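You operate a simulated robot arm through the tools that you are given. There is no shell and no other tool.

You are at the controls of a simulated two-armed robot. One attempt, no reset.

## Task
Stop the jogging table and wipe the dust off its deck.
Fine: switch off, air off and strength LOW first; use the green pad from the drawer, put it back, shut the drawer. What is to be rubbed or washed off counts as gone when no trace of it is left.

It is judged by the outcome, as a careful person would: the job done as asked, and still so three seconds after it is handed in. It fails if anything else is knocked over, pushed out of place, dropped, spilled or broken.

## Robot
Two 6-joint arms with fingered hands on one trunk, on a base that moves. Base frame: it is fixed to the floor where the robot stands at the start and does not move with it; the origin is under the middle of the robot, x ahead of it, y to its left, z up. Readings come in cm, rad, newtons and seconds.
The left shoulder is at the start at [7, 19.1, 137.7], the right one opposite. With the tool pointing down near the work surface each hand reaches from about 48 to 96 cm from the robot's upright axis, wherever it stands, measured 20 degrees to its own side. Places, roughly: air lever [-130, 340, 90]; bench drawer [-250, 260, 70]; green pad [-250, 250, 75]; jogger knob [-130, 330, 90]; jogger switch [-120, 320, 90]; paper dust [-110, 340, 90]. Payload 4.7 kg a hand.
Tool frame (each hand has its own): the origin (TCP) lies between the finger pads and is the grasp point; the fingertips stand 3.6 cm ahead of it; z points along the fingers, y is the line along which they close. The gripper opens to 12 cm; its body begins 4.2 cm behind the TCP. The gripper is a hand of 5 fingers: y runs from the thumb to the fingers, the wrist lies at [-1.8, -11.3, -19.8] in the tool frame.
Orientation is that of the tool frame in the base frame, as a unit quaternion [w, x, y, z]. With the fingers straight down and the wrist toward the robot, the tool's x, y and z point along [0, 1, 0], [1, 0, 0] and [0, 0, -1] of the base frame.

## Interface
- The arms move only by the tool step_arm. It takes "left_commands", "right_commands" or both (then of equal length, played together; a hand with none holds still); each is text: rows parted by semicolons, each of 6 numbers parted by spaces: the shift along the tool's x, y, z in cm, then the turn, a rotation vector about the tool's x, y, z in rad. In form: dx dy dz ax ay az; .... A call has 1 to 20 rows; each row shifts and turns the commanded pose from where the row before left it, along the tool's axes as they then stand. A row lasts 0.2 s, in which the tool goes at most 5 cm and 0.15 rad; a call with a longer step from one row to the next is refused whole. Where a pose cannot be reached the arm comes as near as it can. A force on the tool above 60 N (or 10 N above the force at the start of the call, whichever is more), or a blocked arm, ends the call early, and 0.2 s more pass. In this call time passes only in rows, and 0.2 s behind the last. The reply holds the time, the measured pose of the TCP, the force on the tool along the base axes, the opening and the grip force, in the units named above and with some noise, with the torque about the TCP (base axes, N m) and any sound that the robot's microphone picked up.
- Cameras (640 x 400 px; columns grow to the right, rows downward): "scene" is now at [13.32, 0.29, 159.11]; the picture's right is [0.05, -1.00, 0.00], its down [-0.69, -0.03, -0.72] and it looks along [0.72, 0.03, -0.69] (base axes); focal length 261 px, centre (320, 200). "left" rides on the left gripper at [-7.2, -9.1, -14.3] in its tool frame; the picture's right is [-0.80, -0.28, 0.53], its down [0.53, -0.73, 0.42] and it looks along [0.27, 0.62, 0.74] (tool axes); focal length 234 px, centre (320, 200). "right" rides on the right gripper at [7.2, -9.1, -14.3] in its tool frame; the picture's right is [-0.80, 0.28, -0.52], its down [-0.53, -0.73, 0.43] and it looks along [-0.27, 0.62, 0.74] (tool axes); focal length 234 px, centre (320, 200).
- get_image(camera): a new picture of that camera. It takes no simulated time.
- raise_lower(by): slides the trunk up (or, below 0, down) by that many cm; the arms and the scene camera ride with it, the base frame stays. It gives what a move gives, with no picture.
- base_move(legs): drives the robot by 1 to 6 legs, each [ahead, left, turn to the left] in cm, cm and rad, along the robot's own axes; the way and the turn of a leg run together, so that a leg with both is an arc; at most 150 cm and 3.142 rad a leg. The arms and the cameras ride along, it lands a little off, and it stops where it bumps. It gives what a move gives.
- set_fingers(index, middle, ring, little, thumb_bend, thumb_turn, hand): sets how far each is bent, from 0 (flat) to 1 (curled in); at 0.3 the hand is open as for a grip, at 0.7 the pads meet at the TCP. One left out holds its place. A second passes; each finger stops where it meets its share of the squeeze, and holds until it gets a number again. It is the only way to open and close the hand. It gives what a move gives, with no picture; readings hold the bend of each and the force on index, middle, ring, little, thumb and palm. thumb_turn goes from beside the hand (0) to across from the fingers (1), as for a grip.
- pan_tilt(pan, tilt): turns the head with the scene camera to pan (to the left, within 1.501 rad either way) and tilt (down, from -0.506 to 1.204), counted from straight ahead of the robot. It gives what a move gives.
- pixel_to_xyz(camera, pixels): for up to 12 pixels [column, row] of the newest picture of that camera ("zoom" is the newest enlarged one), the place [x, y, z] in the base frame of the surface seen there, good to about 0.2 cm. It takes no simulated time.
- zoom(camera, box): a new picture of the part [left, top, right, bottom] of that camera's present view, enlarged. It takes no simulated time.
- finish_job(): hands the job in; it is judged then, once.

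Unless the task says otherwise, let go and move clear before handing in.

The tools are called as a command line: name --argument value ..., lists and objects as JSON in quotes. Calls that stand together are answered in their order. step_arm: Moves the arms, as the interface text tells. Its arguments: {"type":"object","properties":{"left_commands":{"type":"string"},"right_commands":{"type":"string"}},"required":[]} The other tools are called the same way: raise_lower (by) moves the trunk up or down; set_fingers (index, middle, ring, little, thumb_bend, thumb_turn, hand) moves the fingers one by one; base_move (legs) drives the base; pan_tilt (pan, tilt) turns the head that bears the scene camera; get_image (camera) takes a picture; pixel_to_xyz (camera, pixels) gives the place of the surface under pixels of a picture; zoom (camera, box) takes an enlarged picture of a part of a camera's view; finish_job () hands the job in.

At the start:

```text
clock: 0.0
left_eef_pos: [66.64, 24.18, 114.48]
left_tool_rot: [0.0, 0.707, 0.707, 0.0]
left_wrist_force: [-0.7, 0.1, -0.5]
left_ft_torque: [0.03, 0.01, -0.01]
left_grip_width: 11.96
left_grasp_force: 0.0
left_shape: jaw
left_bend: [0.3, 0.3, 0.3, 0.3, 0.3, 0.98]
left_finger forces: [0.1, 0.0, 0.0, 0.1, 0.1, 0.1]
right_eef_pos: [67.32, -22.43, 115.41]
right_tool_rot: [0.0, 0.707, 0.707, 0.002]
right_wrist_force: [-0.2, 0.4, 0.1]
right_ft_torque: [0.03, -0.01, 0.01]
right_grip_width: 11.95
right_grasp_force: 0.0
right_shape: jaw
right_bend: [0.3, 0.3, 0.3, 0.3, 0.3, 0.98]
right_finger forces: [0.1, 0.0, 0.1, 0.0, 0.0, 0.0]
trunk travel left (down, up): [-85.4, 8.6]
robot x, y, heading: [0.06, 0.33, -0.002]
head pan, tilt (commanded): [0.045, 0.763]
```

scene: 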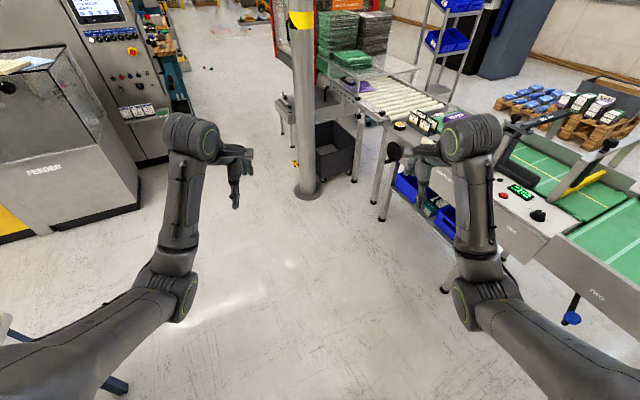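
right: 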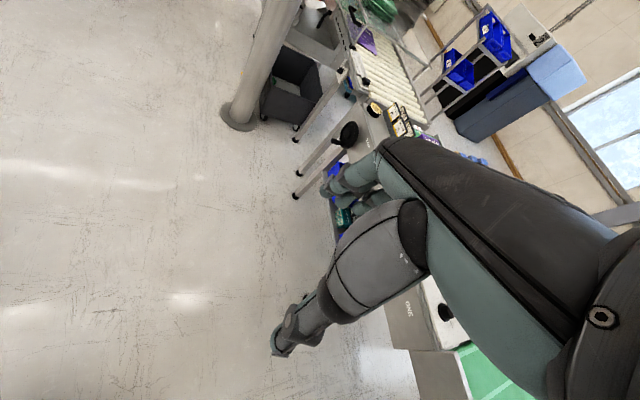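
left: 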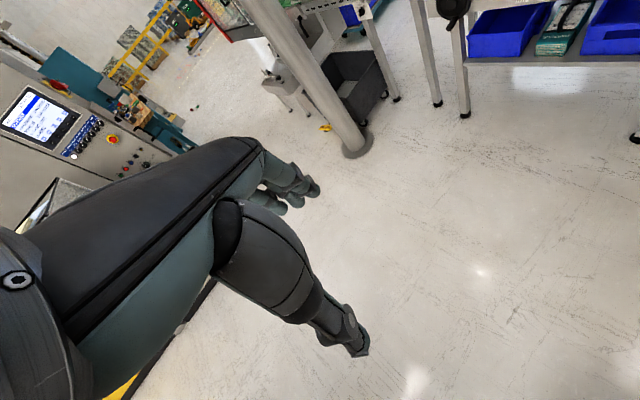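

The start pictures show the print-shop floor ahead, with a column at about (305,100) and a feeder at left; the jogging table lies far to my left and behind. I'll turn the head left to look at the way there.

pan_tilt --pan 1.5 --tilt 0.4

get_image --camera "scene"

```text
clock: 1.6
left_eef_pos: [66.59, 24.14, 114.5]
left_tool_rot: [0.001, 0.707, 0.708, 0.0]
left_wrist_force: [0.4, 0.7, 0.3]
left_ft_torque: [0.02, 0.0, 0.0]
left_grip_width: 11.98
left_grasp_force: 0.1
left_shape: jaw
left_bend: [0.3, 0.3, 0.3, 0.3, 0.3, 0.98]
left_finger forces: [0.0, 0.1, 0.1, 0.0, 0.0, 0.1]
right_eef_pos: [67.28, -22.5, 115.46]
right_tool_rot: [-0.001, 0.706, 0.708, 0.003]
right_wrist_force: [0.1, 0.6, 0.0]
right_ft_torque: [0.01, -0.01, 0.01]
right_grip_width: 11.93
right_grasp_force: 0.1
right_shape: jaw
right_bend: [0.3, 0.3, 0.3, 0.3, 0.3, 0.98]
right_finger forces: [0.0, 0.0, 0.0, 0.0, 0.0, 0.0]
trunk travel left (down, up): [-85.4, 8.6]
robot x, y, heading: [0.29, 0.1, 0.003]
head pan, tilt (commanded): [1.499, 0.4]
```

```text
taken
```

scene: 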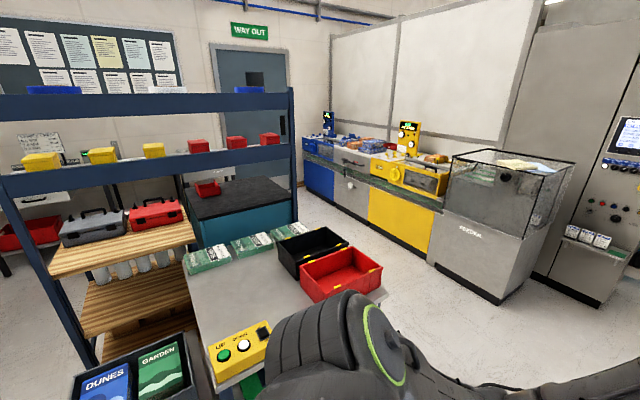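

The view left shows a lift table with bins at (270,300), a shelf rack at (150,150), and a teal cabinet with black top at (240,190) plausibly near the jogger. I'll measure a few places to build a map.

pixel_to_xyz --camera "scene" --pixels '[[240, 190], [292, 250], [340, 300], [230, 375], [385, 295], [400, 200], [290, 215], [200, 215], [325, 215], [500, 300], [410, 190], [375, 330]]'

zoom --camera "scene" --box '[160, 100, 340, 260]'

zoom --camera "scene" --box '[0, 100, 200, 260]'

zoom --camera "scene" --box '[300, 80, 500, 260]'

```text
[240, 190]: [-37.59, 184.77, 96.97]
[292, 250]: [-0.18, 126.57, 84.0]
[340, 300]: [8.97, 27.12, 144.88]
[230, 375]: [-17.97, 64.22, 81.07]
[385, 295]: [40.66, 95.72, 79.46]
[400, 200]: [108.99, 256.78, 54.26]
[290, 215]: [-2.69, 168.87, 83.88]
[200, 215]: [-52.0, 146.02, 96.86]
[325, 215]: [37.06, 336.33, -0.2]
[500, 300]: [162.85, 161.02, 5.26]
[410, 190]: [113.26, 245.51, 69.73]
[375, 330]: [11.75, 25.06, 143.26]
```

```text
2.50 times, centred on (250, 180) of scene
```

zoom: 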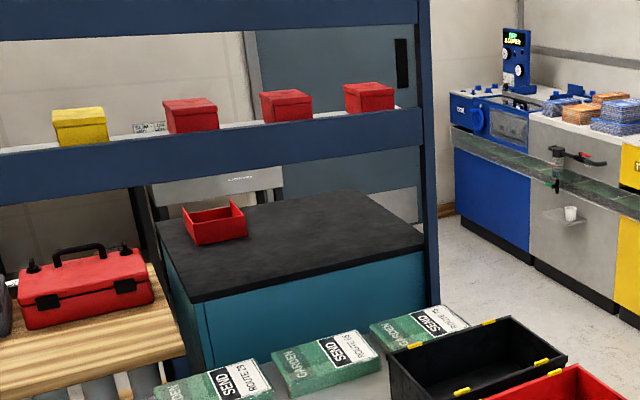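

```text
2.50 times, centred on (100, 180) of scene
```

zoom: 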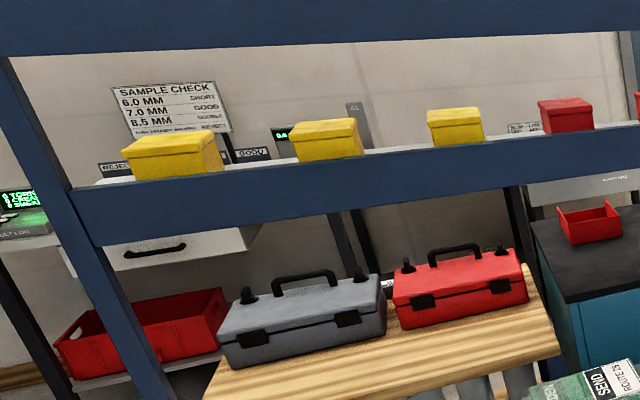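

```text
2.22 times, centred on (400, 170) of scene
```

zoom: 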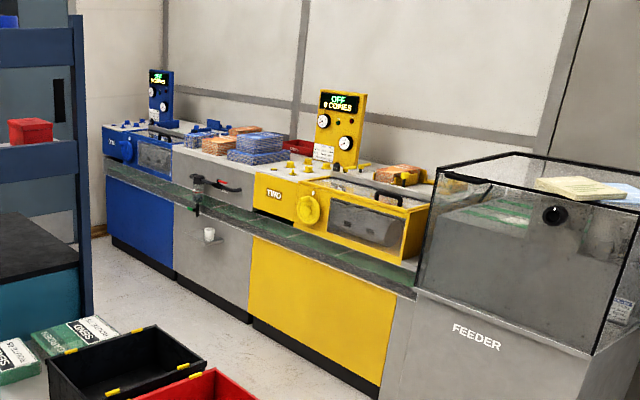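

The map so far: bin table up to x≈40 with its top at z≈84, the coloured machine row starting near x≈110, and floor between. I'll measure the corridor edges more closely.

pixel_to_xyz --camera "scene" --pixels '[[400, 300], [420, 260], [435, 285], [370, 240], [350, 230], [310, 190], [330, 195], [367, 225], [440, 220], [440, 245], [310, 200], [304, 185]]'

get_image --camera "left"

```text
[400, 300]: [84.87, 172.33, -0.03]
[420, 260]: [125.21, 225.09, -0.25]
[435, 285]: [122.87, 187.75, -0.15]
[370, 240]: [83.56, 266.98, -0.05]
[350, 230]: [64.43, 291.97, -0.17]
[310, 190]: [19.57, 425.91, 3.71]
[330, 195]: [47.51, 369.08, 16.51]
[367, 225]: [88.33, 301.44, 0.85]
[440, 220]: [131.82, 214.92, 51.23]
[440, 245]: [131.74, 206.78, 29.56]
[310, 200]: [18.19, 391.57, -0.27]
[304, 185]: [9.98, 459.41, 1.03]
```

```text
taken
```

left: 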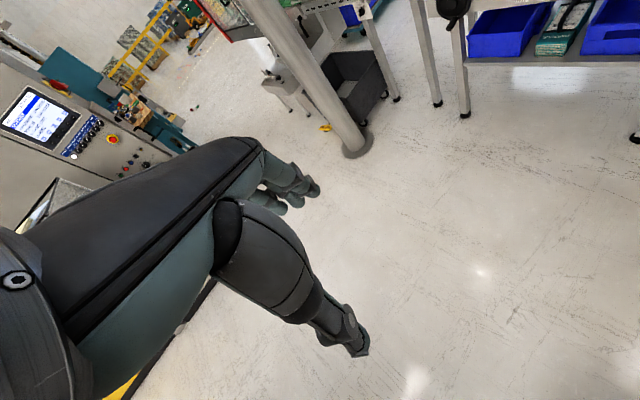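

The floor between the bin table (x≈40) and the slanted machine row (x≈125 at y≈225) is clear, so I'll drive ahead, turn left and go up that corridor a first stretch, then look again.

base_move --legs '[[82, 0, 0], [0, 0, 1.57], [110, 0, 0]]'

pan_tilt --pan 0.6 --tilt 0.4

get_image --camera "scene"

```text
clock: 15.1
left_eef_pos: [60.05, 175.7, 114.54]
left_tool_rot: [0.001, 0.009, 1.0, 0.0]
left_wrist_force: [-0.7, 0.3, 1.0]
left_ft_torque: [-0.03, -0.03, -0.01]
left_grip_width: 11.97
left_grasp_force: 0.1
left_shape: jaw
left_bend: [0.3, 0.3, 0.3, 0.3, 0.3, 0.98]
left_finger forces: [0.0, 0.0, 0.1, 0.1, 0.1, 0.0]
right_eef_pos: [106.6, 175.69, 115.48]
right_tool_rot: [-0.003, 0.009, 1.0, 0.001]
right_wrist_force: [0.4, 0.4, -0.3]
right_ft_torque: [0.03, -0.02, 0.01]
right_grip_width: 11.96
right_grasp_force: 0.0
right_shape: jaw
right_bend: [0.3, 0.3, 0.3, 0.3, 0.3, 0.98]
right_finger forces: [0.1, 0.0, 0.1, 0.0, 0.1, 0.1]
trunk travel left (down, up): [-85.4, 8.6]
robot x, y, heading: [83.02, 109.32, 1.555]
head pan, tilt (commanded): [1.499, 0.4]
```

```text
clock: 16.3
left_eef_pos: [59.93, 175.99, 114.52]
left_tool_rot: [0.001, 0.01, 1.0, 0.0]
left_wrist_force: [0.1, -0.7, 0.6]
left_ft_torque: [0.01, 0.01, -0.02]
left_grip_width: 11.96
left_grasp_force: 0.1
left_shape: jaw
left_bend: [0.3, 0.3, 0.3, 0.3, 0.3, 0.98]
left_finger forces: [0.0, 0.1, 0.0, 0.0, 0.0, 0.0]
right_eef_pos: [106.55, 175.73, 115.45]
right_tool_rot: [-0.002, 0.009, 1.0, 0.002]
right_wrist_force: [0.3, 0.3, -0.2]
right_ft_torque: [-0.04, 0.02, -0.01]
right_grip_width: 11.96
right_grasp_force: 0.0
right_shape: jaw
right_bend: [0.3, 0.3, 0.3, 0.3, 0.3, 0.98]
right_finger forces: [0.1, 0.1, 0.1, 0.0, 0.0, 0.0]
trunk travel left (down, up): [-85.4, 8.6]
robot x, y, heading: [83.08, 108.69, 1.548]
head pan, tilt (commanded): [0.6, 0.4]
```

```text
taken
```

scene: 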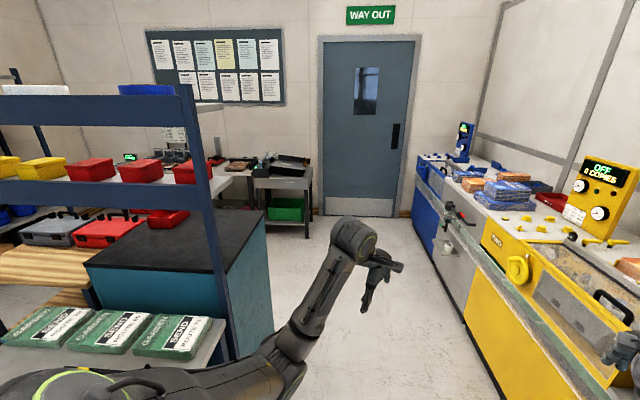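

The drive landed at (83,109) facing +y. A black machine on a stand shows at (290,165) with a green crate under it at (285,208); I'll zoom in there and measure.

zoom --camera "scene" --box '[190, 120, 330, 240]'

pixel_to_xyz --camera "scene" --pixels '[[290, 165], [240, 165], [285, 208], [125, 157], [230, 260], [270, 330], [310, 238], [450, 300], [405, 215], [240, 350], [300, 250], [320, 215]]'

```text
3.33 times, centred on (260, 180) of scene
```

zoom: 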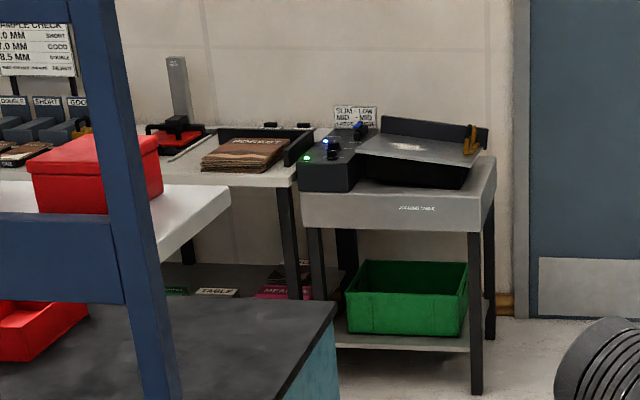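

```text
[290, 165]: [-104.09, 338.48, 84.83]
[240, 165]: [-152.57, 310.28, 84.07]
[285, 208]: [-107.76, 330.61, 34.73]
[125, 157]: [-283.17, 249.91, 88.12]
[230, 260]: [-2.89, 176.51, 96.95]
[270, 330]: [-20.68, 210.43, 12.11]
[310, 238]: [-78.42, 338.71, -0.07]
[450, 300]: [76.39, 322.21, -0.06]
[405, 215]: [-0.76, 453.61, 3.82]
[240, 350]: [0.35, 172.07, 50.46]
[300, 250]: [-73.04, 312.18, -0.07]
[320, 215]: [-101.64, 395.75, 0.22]
```

The jogging table stands at about (-105,338) with its label face toward the room; room axes are turned about 28° from mine. I'll drive on to the end of the corridor and look at the space in front of it.

base_move --legs '[[95, 12, 0], [0, 0, 0.5]]'

pan_tilt --pan 0.6 --tilt 0.5

get_image --camera "scene"

```text
clock: 22.7
left_eef_pos: [19.04, 250.66, 114.54]
left_tool_rot: [0.0, -0.245, 0.969, 0.001]
left_wrist_force: [-0.3, 0.6, -0.4]
left_ft_torque: [-0.05, 0.05, 0.04]
left_grip_width: 11.97
left_grasp_force: 0.1
left_shape: jaw
left_bend: [0.3, 0.3, 0.3, 0.3, 0.3, 0.98]
left_finger forces: [0.0, 0.1, 0.1, 0.0, 0.0, 0.1]
right_eef_pos: [59.82, 273.51, 115.32]
right_tool_rot: [-0.002, -0.247, 0.969, 0.001]
right_wrist_force: [-0.1, 0.6, 0.1]
right_ft_torque: [0.04, -0.02, 0.0]
right_grip_width: 11.95
right_grasp_force: 0.0
right_shape: jaw
right_bend: [0.3, 0.3, 0.3, 0.3, 0.3, 0.98]
right_finger forces: [0.1, 0.0, 0.0, 0.0, 0.0, 0.0]
trunk travel left (down, up): [-85.4, 8.6]
robot x, y, heading: [71.86, 203.61, 2.067]
head pan, tilt (commanded): [0.6, 0.4]
```

```text
clock: 23.4
left_eef_pos: [19.09, 250.62, 114.49]
left_tool_rot: [0.0, -0.246, 0.969, 0.001]
left_wrist_force: [0.0, 0.9, 0.6]
left_ft_torque: [0.05, 0.0, 0.0]
left_grip_width: 11.96
left_grasp_force: 0.2
left_shape: jaw
left_bend: [0.3, 0.3, 0.3, 0.3, 0.3, 0.98]
left_finger forces: [0.0, 0.1, 0.1, 0.0, 0.0, 0.0]
right_eef_pos: [59.77, 273.45, 115.42]
right_tool_rot: [0.0, -0.246, 0.969, 0.002]
right_wrist_force: [0.0, 0.8, -0.2]
right_ft_torque: [0.02, -0.02, 0.01]
right_grip_width: 11.93
right_grasp_force: 0.1
right_shape: jaw
right_bend: [0.3, 0.3, 0.3, 0.3, 0.3, 0.98]
right_finger forces: [0.0, 0.0, 0.0, 0.1, 0.1, 0.1]
trunk travel left (down, up): [-85.4, 8.6]
robot x, y, heading: [71.87, 203.98, 2.065]
head pan, tilt (commanded): [0.6, 0.499]
```

```text
taken
```

scene: 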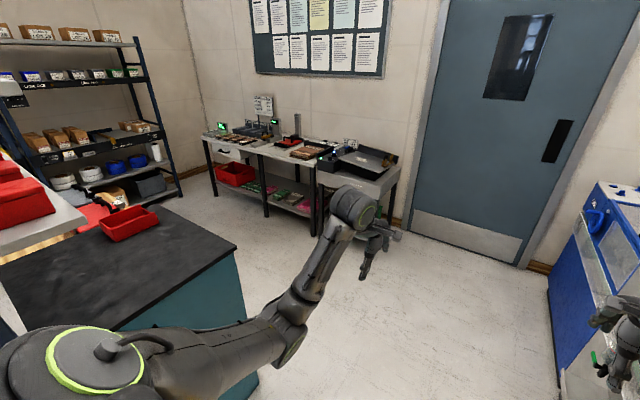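

Now the whole bench shows: drawer at about (235,155), jogger at (360,165), floor free in front. I'll zoom for detail and measure the bench edge, teal cabinet and jogger.

zoom --camera "scene" --box '[190, 80, 410, 230]'

pixel_to_xyz --camera "scene" --pixels '[[236, 247], [150, 207], [258, 385], [214, 195], [266, 215], [318, 235], [380, 225], [313, 172], [235, 155], [390, 175], [180, 196], [300, 190]]'

```text
2.67 times, centred on (300, 155) of scene
```

zoom: 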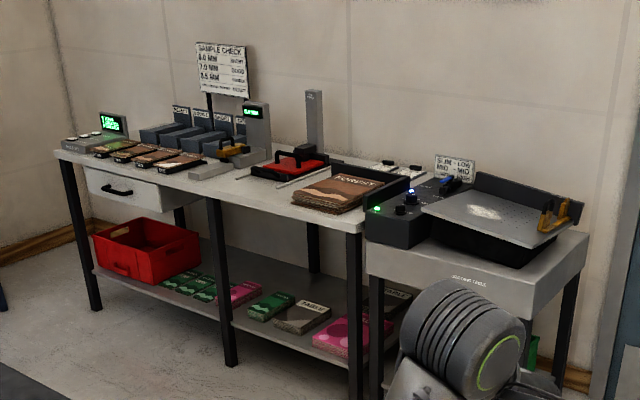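

```text
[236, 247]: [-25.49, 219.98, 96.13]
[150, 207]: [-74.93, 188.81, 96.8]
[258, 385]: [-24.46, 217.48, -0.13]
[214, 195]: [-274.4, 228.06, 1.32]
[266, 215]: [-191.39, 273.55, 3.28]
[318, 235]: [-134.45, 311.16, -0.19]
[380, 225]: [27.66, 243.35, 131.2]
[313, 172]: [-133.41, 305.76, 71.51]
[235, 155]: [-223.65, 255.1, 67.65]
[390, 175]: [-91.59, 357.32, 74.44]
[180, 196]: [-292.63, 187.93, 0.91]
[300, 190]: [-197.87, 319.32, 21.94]
```

The cabinet's back corner is at (-25,220) and the bench front runs along direction (0.86,0.51), giving a clear aisle of about 130 cm. I'll drive ahead past the cabinet and then sidestep left to stand in front of the jogger, keeping the hands short of it.

base_move --legs '[[0, 0, 0.04], [112, 0, 0], [0, 95, 0]]'

pan_tilt --pan 0.0 --tilt 0.7

get_image --camera "scene"

```text
clock: 34.0
left_eef_pos: [-119.13, 301.35, 114.48]
left_tool_rot: [0.0, -0.243, 0.97, 0.0]
left_wrist_force: [-0.5, -0.3, 0.6]
left_ft_torque: [0.01, -0.02, 0.01]
left_grip_width: 11.94
left_grasp_force: 0.1
left_shape: jaw
left_bend: [0.3, 0.3, 0.3, 0.3, 0.3, 0.98]
left_finger forces: [0.1, 0.1, 0.1, 0.0, 0.0, 0.0]
right_eef_pos: [-78.22, 324.04, 115.34]
right_tool_rot: [-0.002, -0.247, 0.969, 0.001]
right_wrist_force: [0.0, -0.8, 0.3]
right_ft_torque: [0.0, 0.03, -0.01]
right_grip_width: 11.95
right_grasp_force: 0.1
right_shape: jaw
right_bend: [0.3, 0.3, 0.3, 0.3, 0.3, 0.98]
right_finger forces: [0.0, 0.1, 0.0, 0.0, 0.0, 0.0]
trunk travel left (down, up): [-85.4, 8.6]
robot x, y, heading: [-66.39, 254.52, 2.068]
head pan, tilt (commanded): [0.6, 0.499]
```

```text
clock: 35.0
left_eef_pos: [-119.12, 301.22, 114.49]
left_tool_rot: [0.0, -0.245, 0.97, 0.0]
left_wrist_force: [0.4, 0.7, -0.7]
left_ft_torque: [0.01, 0.02, 0.02]
left_grip_width: 11.94
left_grasp_force: 0.0
left_shape: jaw
left_bend: [0.3, 0.3, 0.3, 0.3, 0.3, 0.98]
left_finger forces: [0.0, 0.0, 0.0, 0.0, 0.0, 0.0]
right_eef_pos: [-78.29, 324.07, 115.32]
right_tool_rot: [-0.002, -0.246, 0.969, 0.001]
right_wrist_force: [0.3, -0.7, -0.9]
right_ft_torque: [-0.01, -0.01, -0.05]
right_grip_width: 11.98
right_grasp_force: 0.1
right_shape: jaw
right_bend: [0.3, 0.3, 0.3, 0.3, 0.3, 0.98]
right_finger forces: [0.0, 0.1, 0.1, 0.1, 0.0, 0.0]
trunk travel left (down, up): [-85.4, 8.6]
robot x, y, heading: [-65.72, 254.28, 2.07]
head pan, tilt (commanded): [0.0, 0.7]
```

```text
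taken
```

scene: 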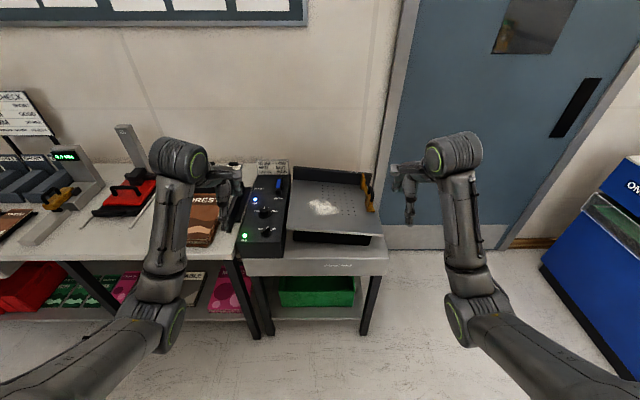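

The jogger is right ahead: control box at (263,215) with a green light at (245,237), knob at (265,212), blue lever at (278,188), dust at (322,207). I'll zoom in on it and measure the controls.

zoom --camera "scene" --box '[230, 150, 390, 280]'

zoom --camera "scene" --box '[235, 155, 300, 255]'

```text
3.08 times, centred on (310, 215) of scene
```

zoom: 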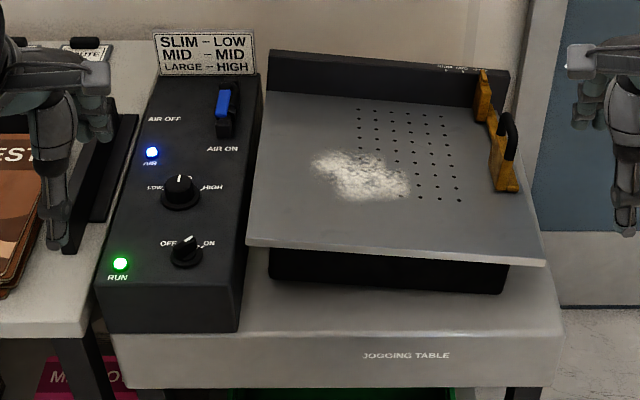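

```text
4.00 times, centred on (268, 205) of scene
```

zoom: 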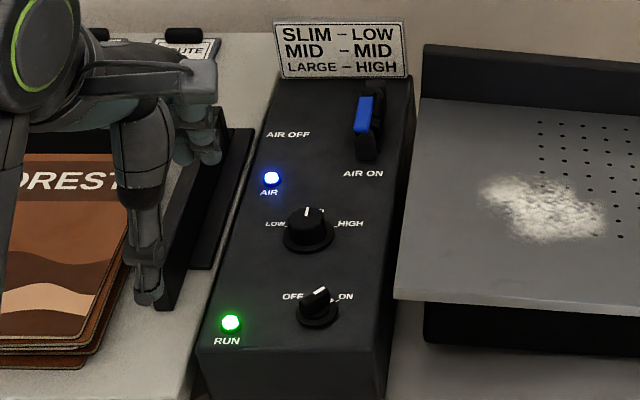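

The zoom shows a rotary OFF/ON switch pointing to ON (318,295 in zoom), a strength knob pointing to the middle (307,215), and the blue air lever by AIR OFF/AIR ON with both lights lit. I'll measure them.

pixel_to_xyz --camera "zoom" --pixels '[[320, 292], [318, 320], [300, 322], [337, 312], [307, 213], [308, 240], [285, 240], [333, 235], [363, 113], [371, 155], [362, 95], [380, 100]]'

zoom --camera "scene" --box '[258, 170, 298, 200]'

```text
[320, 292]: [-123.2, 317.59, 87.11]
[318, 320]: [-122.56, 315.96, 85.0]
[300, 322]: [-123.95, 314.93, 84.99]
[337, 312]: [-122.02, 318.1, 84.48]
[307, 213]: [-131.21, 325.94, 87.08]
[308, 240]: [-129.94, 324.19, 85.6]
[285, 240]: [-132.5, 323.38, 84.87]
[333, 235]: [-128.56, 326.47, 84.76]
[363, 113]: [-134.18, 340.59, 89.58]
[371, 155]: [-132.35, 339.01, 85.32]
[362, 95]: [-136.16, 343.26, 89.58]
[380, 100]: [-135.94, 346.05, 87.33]
```

```text
13.33 times, centred on (278, 185) of scene
```

zoom: 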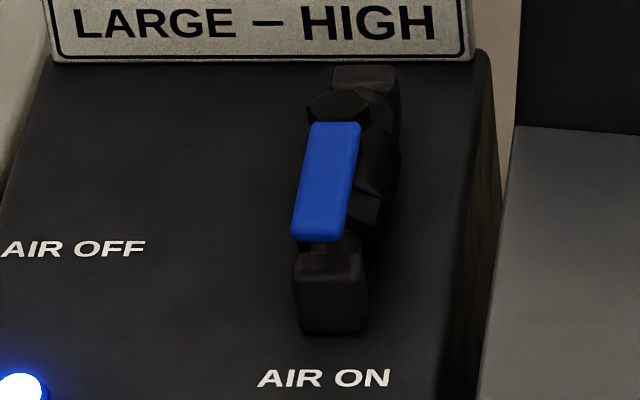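

The air lever is a quarter-turn handle now pointing toward AIR ON (front), pivoting at the black hub behind it; AIR OFF is to its left. The controls sit 82–107 cm ahead, so I'll move about 20 cm closer, first checking heights of the tallest jogger parts.

zoom --camera "scene" --box '[230, 150, 390, 280]'

pixel_to_xyz --camera "zoom" --pixels '[[200, 40], [280, 55], [505, 75], [485, 75], [507, 125], [250, 243], [545, 262], [360, 175], [260, 100], [130, 120], [340, 160], [400, 190]]'

pixel_to_xyz --camera "scene" --pixels '[[246, 258], [386, 262], [330, 262], [205, 215], [222, 235], [250, 335]]'

```text
3.08 times, centred on (310, 215) of scene
```

zoom: 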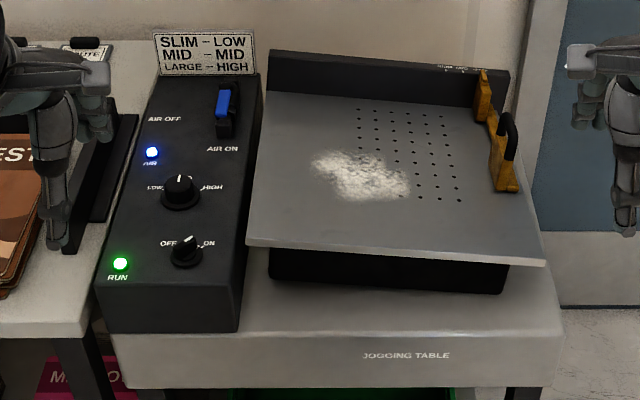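

```text
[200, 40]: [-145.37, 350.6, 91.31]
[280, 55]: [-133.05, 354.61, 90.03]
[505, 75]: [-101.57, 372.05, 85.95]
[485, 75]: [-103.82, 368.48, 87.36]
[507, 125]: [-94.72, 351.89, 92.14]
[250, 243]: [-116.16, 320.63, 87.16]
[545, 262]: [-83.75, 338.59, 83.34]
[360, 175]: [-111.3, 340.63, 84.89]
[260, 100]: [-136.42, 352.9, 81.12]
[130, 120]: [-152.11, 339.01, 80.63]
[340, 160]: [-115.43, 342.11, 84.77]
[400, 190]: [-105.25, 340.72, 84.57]
```

```text
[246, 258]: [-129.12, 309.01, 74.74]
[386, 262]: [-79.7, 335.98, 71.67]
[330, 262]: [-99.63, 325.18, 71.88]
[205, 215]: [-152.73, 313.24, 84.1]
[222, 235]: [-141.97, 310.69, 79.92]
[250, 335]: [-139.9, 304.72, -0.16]
```

All jogger parts lie below z≈93 while my fingertips are at about 110, so moving closer is safe. Driving ahead 20 cm.

base_move --legs '[[20, 0, 0]]'

get_image --camera "scene"

get_image --camera "left"

get_image --camera "right"

```text
clock: 36.6
left_eef_pos: [-128.55, 318.75, 114.59]
left_tool_rot: [-0.001, -0.245, 0.97, 0.0]
left_wrist_force: [0.5, 0.8, 0.3]
left_ft_torque: [0.01, 0.03, 0.04]
left_grip_width: 11.98
left_grasp_force: 0.0
left_shape: jaw
left_bend: [0.3, 0.3, 0.3, 0.3, 0.3, 0.98]
left_finger forces: [0.1, 0.0, 0.0, 0.0, 0.0, 0.0]
right_eef_pos: [-87.79, 341.56, 115.51]
right_tool_rot: [-0.001, -0.246, 0.969, 0.003]
right_wrist_force: [-0.8, -0.2, 1.1]
right_ft_torque: [-0.02, 0.01, 0.01]
right_grip_width: 11.96
right_grasp_force: 0.0
right_shape: jaw
right_bend: [0.3, 0.3, 0.3, 0.3, 0.3, 0.98]
right_finger forces: [0.0, 0.0, 0.0, 0.0, 0.1, 0.0]
trunk travel left (down, up): [-85.4, 8.6]
robot x, y, heading: [-75.69, 271.91, 2.068]
head pan, tilt (commanded): [0.0, 0.7]
```

```text
taken
```

scene: 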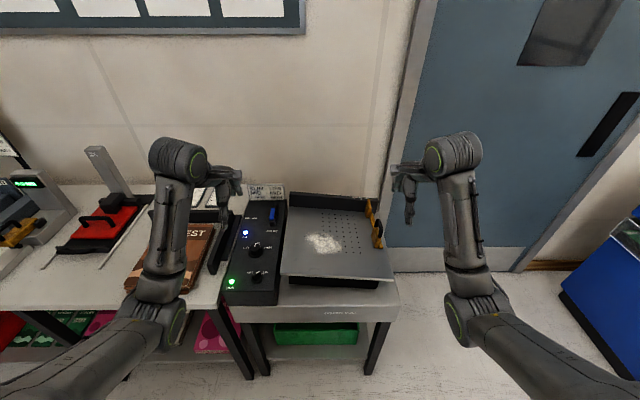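

```text
taken
```

left: 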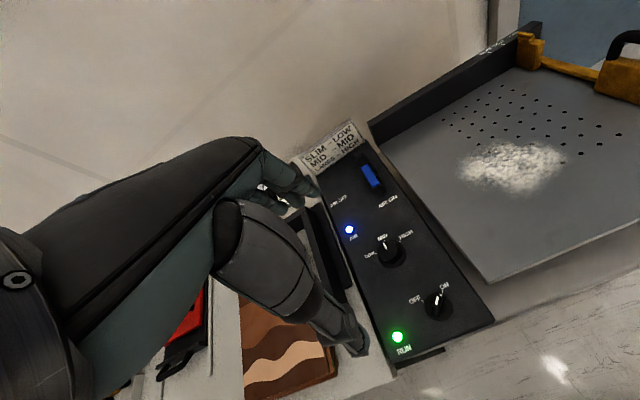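

```text
taken
```

right: 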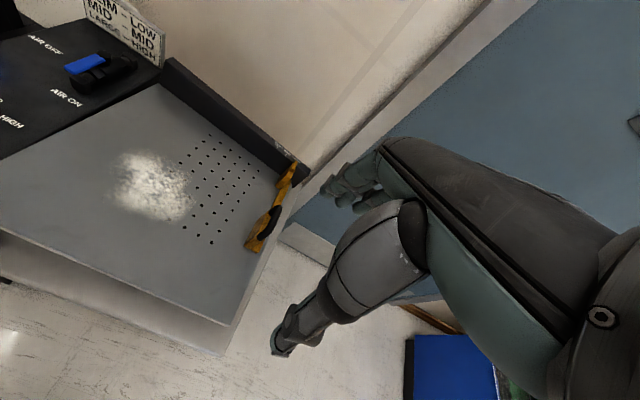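

The left hand camera sees the controls: switch at (440,302), knob at (388,247), lever at (370,177). I'll zoom that view and measure precisely.

zoom --camera "left" --box '[330, 150, 490, 350]'

zoom --camera "left" --box '[370, 220, 480, 330]'

```text
2.00 times, centred on (410, 250) of left
```

zoom: 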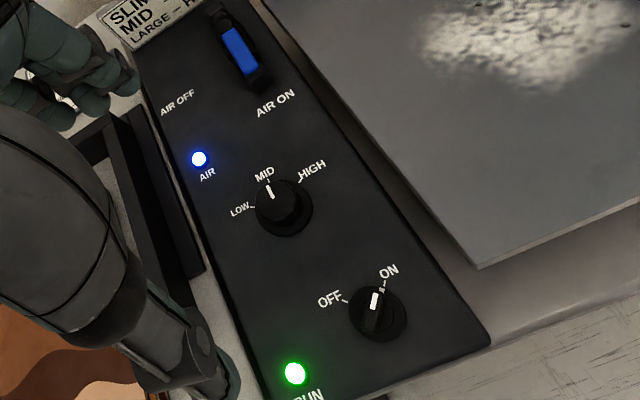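

```text
3.64 times, centred on (425, 275) of left
```

zoom: 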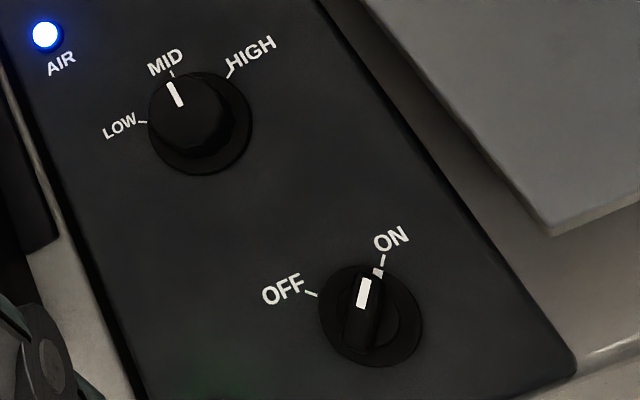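

The strength knob is round and at MID, with LOW about 50–60° counter-clockwise; the switch is a bar knob at ON with OFF about 90° counter-clockwise. I'll measure their tops, edges and marks.

pixel_to_xyz --camera "zoom" --pixels '[[363, 283], [362, 305], [358, 345], [378, 272], [312, 294], [172, 85], [178, 105], [190, 105], [143, 122], [230, 75], [172, 73], [300, 220]]'

pixel_to_xyz --camera "zoom" --pixels '[[322, 312], [418, 328], [385, 362], [360, 262], [152, 130], [252, 110], [215, 170], [190, 75], [395, 320], [340, 310], [210, 95], [230, 130]]'

zoom --camera "left" --box '[330, 140, 430, 220]'

```text
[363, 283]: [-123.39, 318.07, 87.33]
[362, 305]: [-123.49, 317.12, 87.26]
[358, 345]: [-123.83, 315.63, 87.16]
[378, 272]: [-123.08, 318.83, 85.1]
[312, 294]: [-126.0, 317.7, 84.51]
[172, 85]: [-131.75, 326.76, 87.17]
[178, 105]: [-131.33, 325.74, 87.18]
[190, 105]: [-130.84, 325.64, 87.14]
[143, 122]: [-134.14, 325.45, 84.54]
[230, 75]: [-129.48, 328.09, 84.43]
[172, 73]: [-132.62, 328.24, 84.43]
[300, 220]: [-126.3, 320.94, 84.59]
```

```text
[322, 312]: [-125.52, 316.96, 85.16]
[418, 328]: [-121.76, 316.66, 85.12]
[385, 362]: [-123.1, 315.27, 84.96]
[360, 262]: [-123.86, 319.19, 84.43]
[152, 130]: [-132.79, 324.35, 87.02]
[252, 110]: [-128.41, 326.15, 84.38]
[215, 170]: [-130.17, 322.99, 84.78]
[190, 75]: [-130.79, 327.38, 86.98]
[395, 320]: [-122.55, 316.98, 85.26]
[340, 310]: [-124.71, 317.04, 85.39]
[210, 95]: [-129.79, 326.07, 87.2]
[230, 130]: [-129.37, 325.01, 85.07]
```

```text
5.00 times, centred on (380, 180) of left
```

zoom: 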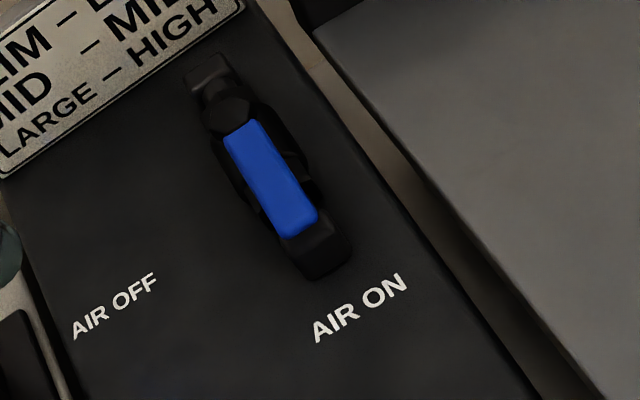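

Switch centre is about (-123.6,316.9) with panel at z≈84.5 and top at 87.2; knob centre about (-131.0,325.6), LOW mark at 184°, MID at 119°. I'll curl the left middle, ring and little fingers out of the way and see how the index and thumb stand.

set_fingers --hand "left" --middle 1 --ring 1 --little 1 --index 0.5 --thumb_bend 0.5

get_image --camera "left"

zoom --camera "scene" --box '[140, 120, 300, 300]'

zoom --camera "right" --box '[0, 0, 320, 200]'

```text
clock: 37.6
left_eef_pos: [-128.58, 318.74, 114.55]
left_tool_rot: [-0.001, -0.245, 0.97, -0.001]
left_wrist_force: [0.2, -0.3, 0.1]
left_ft_torque: [0.0, -0.01, -0.03]
left_grip_width: 6.38
left_grasp_force: 0.0
left_shape: fingers
left_bend: [0.5, 1.0, 1.0, 1.0, 0.5, 0.98]
left_finger forces: [0.0, 0.1, 0.0, 0.0, 0.0, 0.0]
right_eef_pos: [-87.83, 341.49, 115.41]
right_tool_rot: [-0.002, -0.246, 0.969, 0.001]
right_wrist_force: [-0.7, -0.6, -0.5]
right_ft_torque: [0.03, 0.01, -0.03]
right_grip_width: 11.97
right_grasp_force: 0.0
right_shape: jaw
right_bend: [0.3, 0.3, 0.3, 0.3, 0.3, 0.98]
right_finger forces: [0.0, 0.0, 0.1, 0.0, 0.0, 0.1]
trunk travel left (down, up): [-85.4, 8.6]
robot x, y, heading: [-75.2, 272.01, 2.069]
head pan, tilt (commanded): [0.0, 0.7]
```

```text
taken
```

left: 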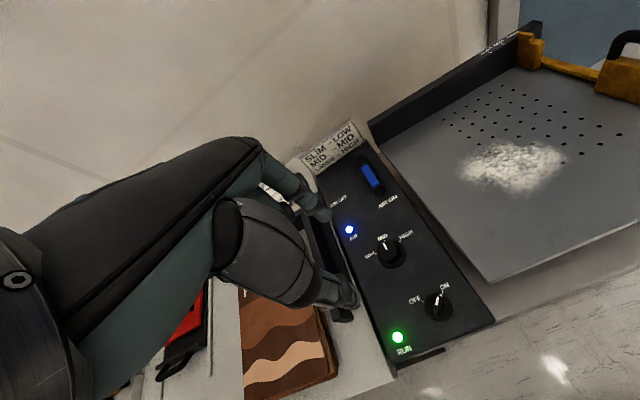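

```text
2.22 times, centred on (220, 210) of scene
```

zoom: 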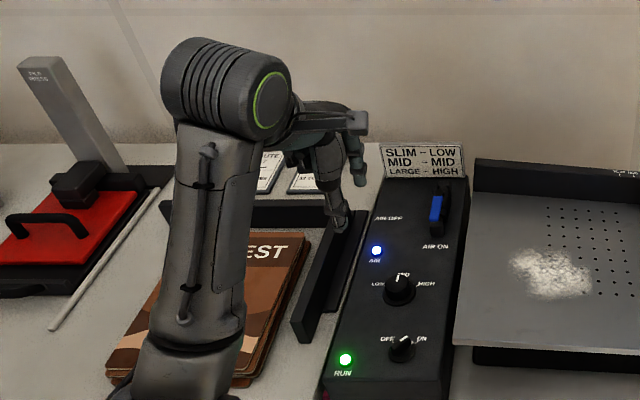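

```text
2.00 times, centred on (160, 100) of right
```

zoom: 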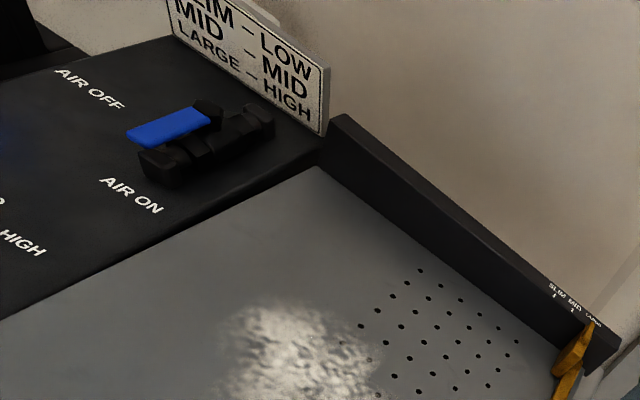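

With index and thumb at 0.5 the left fingers show at (325,213) and (345,300). I'll measure where they stand relative to the TCP.

zoom --camera "left" --box '[200, 130, 380, 330]'

pixel_to_xyz --camera "left" --pixels '[[325, 213], [310, 195], [346, 300], [340, 290], [335, 315], [290, 190], [270, 240], [255, 165]]'

```text
2.00 times, centred on (290, 230) of left
```

zoom: 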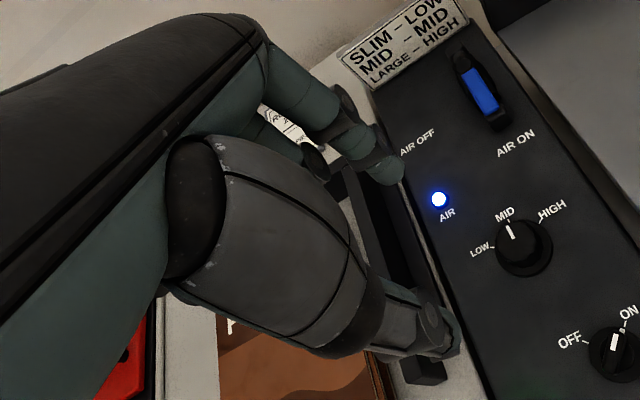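

```text
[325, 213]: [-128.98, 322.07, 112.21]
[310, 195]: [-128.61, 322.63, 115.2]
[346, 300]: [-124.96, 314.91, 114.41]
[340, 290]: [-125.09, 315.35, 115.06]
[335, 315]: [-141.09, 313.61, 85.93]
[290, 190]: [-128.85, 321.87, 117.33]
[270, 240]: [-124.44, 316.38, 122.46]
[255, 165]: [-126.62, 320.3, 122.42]
```

The index tip sits about 3 cm ahead of the TCP in y and 2.5–3 cm in z at bend 0.5. To watch the left hand's work from the side, I'll turn the right hand about 0.8 rad left so its camera faces the panel.

step_arm --right_commands "0 0 0 0 0 -0.14; 0 0 0 0 0 -0.14; 0 0 0 0 0 -0.14; 0 0 0 0 0 -0.14; 0 0 0 0 0 -0.14; 0 0 0 0 0 -0.14"

get_image --camera "right"

```text
clock: 39.0
left_eef_pos: [-128.6, 318.93, 114.49]
left_tool_rot: [0.0, -0.244, 0.97, 0.0]
left_wrist_force: [0.1, 0.7, -0.5]
left_ft_torque: [-0.02, 0.01, -0.02]
left_grip_width: 6.39
left_grasp_force: 0.2
left_shape: fingers
left_bend: [0.5, 1.0, 1.0, 1.0, 0.5, 0.98]
left_finger forces: [0.0, 0.1, 0.1, 0.0, 0.0, 0.1]
right_eef_pos: [-87.89, 341.55, 115.38]
right_tool_rot: [-0.001, -0.621, 0.784, 0.002]
right_wrist_force: [-0.1, -0.9, -0.1]
right_ft_torque: [0.01, 0.02, -0.03]
right_grip_width: 11.98
right_grasp_force: 0.1
right_shape: jaw
right_bend: [0.3, 0.3, 0.3, 0.3, 0.3, 0.98]
right_finger forces: [0.1, 0.0, 0.0, 0.0, 0.0, 0.1]
trunk travel left (down, up): [-85.4, 8.6]
robot x, y, heading: [-75.58, 272.02, 2.066]
head pan, tilt (commanded): [0.0, 0.7]
```

```text
taken
```

right: 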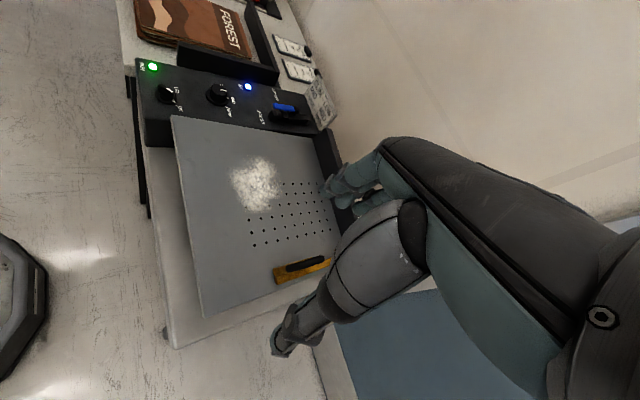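

The right camera now views the panel side-on (switch at (167,95), knob at (217,95), lever at (285,108)). I'll bring the left index tip over the right side of the switch bar, staying at z≈100 first, and look.

step_arm --left_commands "-3 -4 0 0 0 0; -3.1 -3.9 0 0 0 0; 0 0 4 0 0 0; 0 0 4 0 0 0; 0 0 4 0 0 0"

get_image --camera "right"

get_image --camera "left"

zoom --camera "scene" --box '[180, 160, 340, 300]'

```text
clock: 40.2
left_eef_pos: [-120.95, 317.48, 98.45]
left_tool_rot: [0.0, -0.245, 0.969, 0.0]
left_wrist_force: [0.3, 0.5, 0.1]
left_ft_torque: [-0.02, -0.02, -0.03]
left_grip_width: 6.34
left_grasp_force: 0.1
left_shape: fingers
left_bend: [0.5, 1.0, 1.0, 1.0, 0.5, 0.98]
left_finger forces: [0.1, 0.0, 0.0, 0.0, 0.0, 0.0]
left hand out of reach, approached as far as the arm can: row 1, 2
right_eef_pos: [-87.74, 341.68, 115.39]
right_tool_rot: [-0.001, -0.62, 0.785, 0.003]
right_wrist_force: [0.0, -0.6, -0.6]
right_ft_torque: [0.03, 0.0, -0.01]
right_grip_width: 11.97
right_grasp_force: 0.0
right_shape: jaw
right_bend: [0.3, 0.3, 0.3, 0.3, 0.3, 0.98]
right_finger forces: [0.0, 0.0, 0.0, 0.0, 0.0, 0.0]
trunk travel left (down, up): [-85.4, 8.6]
robot x, y, heading: [-75.62, 272.08, 2.066]
head pan, tilt (commanded): [0.0, 0.7]
```

```text
taken
```

right: 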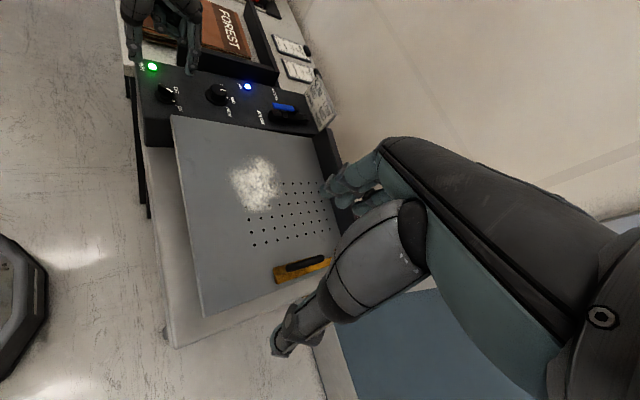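

```text
taken
```

left: 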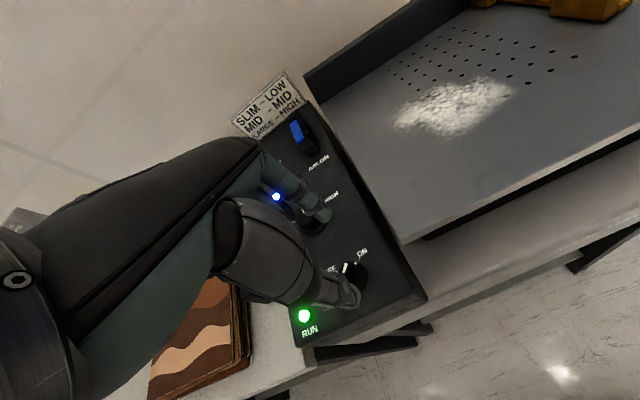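

```text
2.86 times, centred on (260, 230) of scene
```

zoom: 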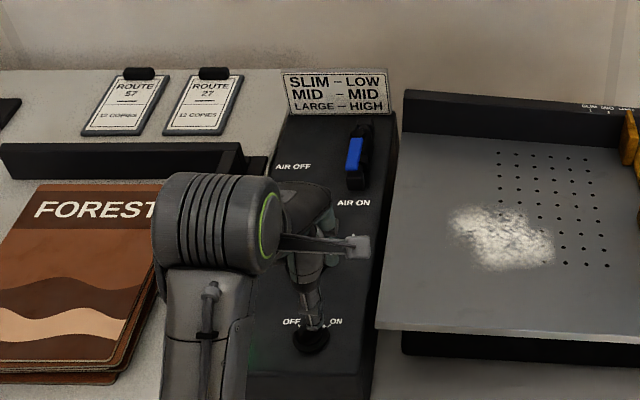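

The left TCP is at (-120.95,317.48,98.45); the arm was a bit too folded at height, but lower down it has room. I'll lower 5 cm, draw back 3 cm, and check the index tip against the switch.

step_arm --left_commands "0 0 3 0 0 0; 0 0 2 0 0 0; 0 -1.5 0 0 0 0; 0 -1.5 0 0 0 0"

zoom --camera "right" --box '[100, 0, 340, 150]'

zoom --camera "left" --box '[220, 150, 420, 350]'

zoom --camera "scene" --box '[210, 200, 310, 300]'

```text
clock: 41.2
left_eef_pos: [-119.59, 314.88, 93.32]
left_tool_rot: [0.001, -0.244, 0.97, 0.001]
left_wrist_force: [-0.1, -0.2, 0.1]
left_ft_torque: [0.01, -0.01, -0.02]
left_grip_width: 6.33
left_grasp_force: 0.0
left_shape: fingers
left_bend: [0.5, 1.0, 1.0, 1.0, 0.5, 0.98]
left_finger forces: [0.0, 0.0, 0.1, 0.0, 0.0, 0.1]
right_eef_pos: [-87.8, 341.74, 115.44]
right_tool_rot: [-0.001, -0.619, 0.785, 0.003]
right_wrist_force: [-0.2, -0.2, -0.7]
right_ft_torque: [0.01, 0.0, 0.03]
right_grip_width: 11.98
right_grasp_force: 0.0
right_shape: jaw
right_bend: [0.3, 0.3, 0.3, 0.3, 0.3, 0.98]
right_finger forces: [0.0, 0.0, 0.1, 0.0, 0.0, 0.0]
trunk travel left (down, up): [-85.4, 8.6]
robot x, y, heading: [-75.74, 271.94, 2.063]
head pan, tilt (commanded): [0.0, 0.7]
```

```text
2.67 times, centred on (220, 75) of right
```

zoom: 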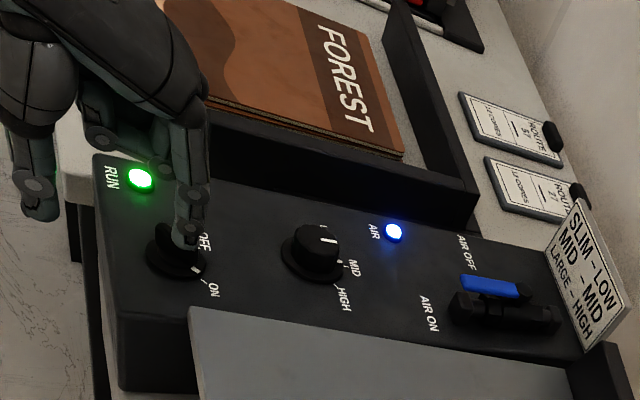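

```text
2.00 times, centred on (320, 250) of left
```

zoom: 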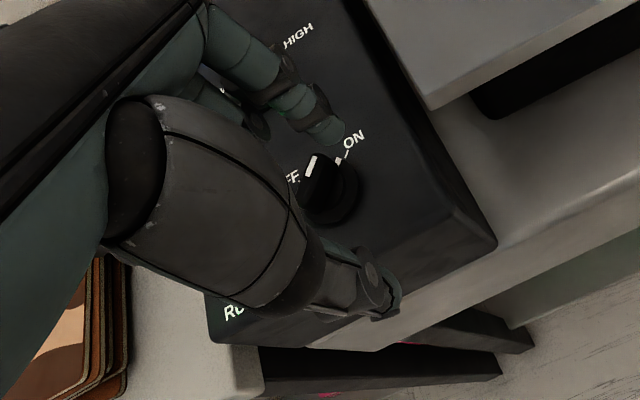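

```text
4.00 times, centred on (260, 250) of scene
```

zoom: 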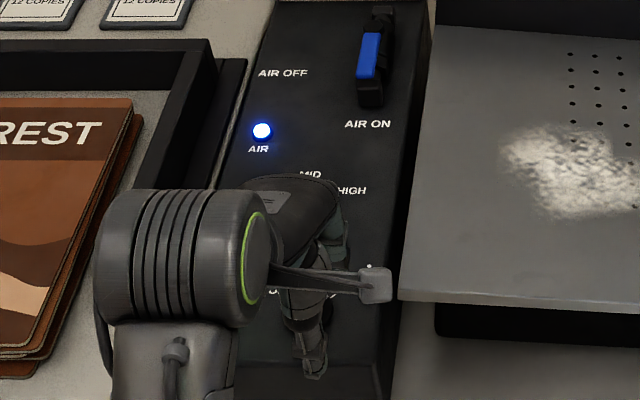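

The right view shows the index finger hovering just above the switch bar (zoom about (187,240)). I'll measure the fingertip from both hand cameras.

zoom --camera "right" --box '[140, 30, 220, 120]'

pixel_to_xyz --camera "right" --pixels '[[170, 91], [168, 85], [173, 70], [165, 75], [178, 80]]'

pixel_to_xyz --camera "left" --pixels '[[387, 212], [383, 216], [378, 208], [390, 217], [405, 290], [412, 297]]'

```text
4.44 times, centred on (180, 75) of right
```

zoom: 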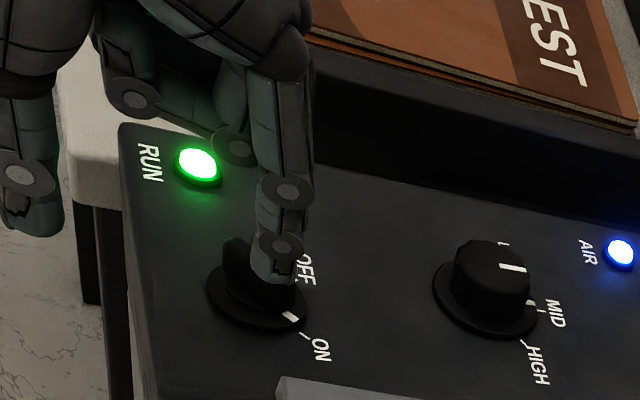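

```text
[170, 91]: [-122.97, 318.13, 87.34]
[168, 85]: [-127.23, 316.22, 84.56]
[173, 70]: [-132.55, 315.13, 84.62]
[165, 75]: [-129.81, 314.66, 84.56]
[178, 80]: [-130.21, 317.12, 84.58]
```

```text
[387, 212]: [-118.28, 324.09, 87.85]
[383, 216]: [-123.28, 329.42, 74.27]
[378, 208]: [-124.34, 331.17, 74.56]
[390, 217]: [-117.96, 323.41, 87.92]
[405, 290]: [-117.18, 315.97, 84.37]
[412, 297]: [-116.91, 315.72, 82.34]
```

Those pixels referred to older full frames; I'll measure on the newest zoom (right camera), where the index tip is at about (275,270).

pixel_to_xyz --camera "zoom" --pixels '[[275, 272], [270, 260], [262, 240], [283, 220], [290, 190], [300, 285], [245, 255], [235, 245], [28, 215], [30, 180], [240, 150], [130, 100]]'

```text
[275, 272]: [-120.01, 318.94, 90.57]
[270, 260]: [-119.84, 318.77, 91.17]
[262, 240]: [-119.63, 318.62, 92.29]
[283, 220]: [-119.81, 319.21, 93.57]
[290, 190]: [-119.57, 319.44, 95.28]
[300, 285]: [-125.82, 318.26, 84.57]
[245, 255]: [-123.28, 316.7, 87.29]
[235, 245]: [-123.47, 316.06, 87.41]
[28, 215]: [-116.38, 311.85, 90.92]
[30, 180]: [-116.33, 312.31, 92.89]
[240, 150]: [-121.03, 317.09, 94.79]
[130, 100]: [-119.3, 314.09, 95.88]
```

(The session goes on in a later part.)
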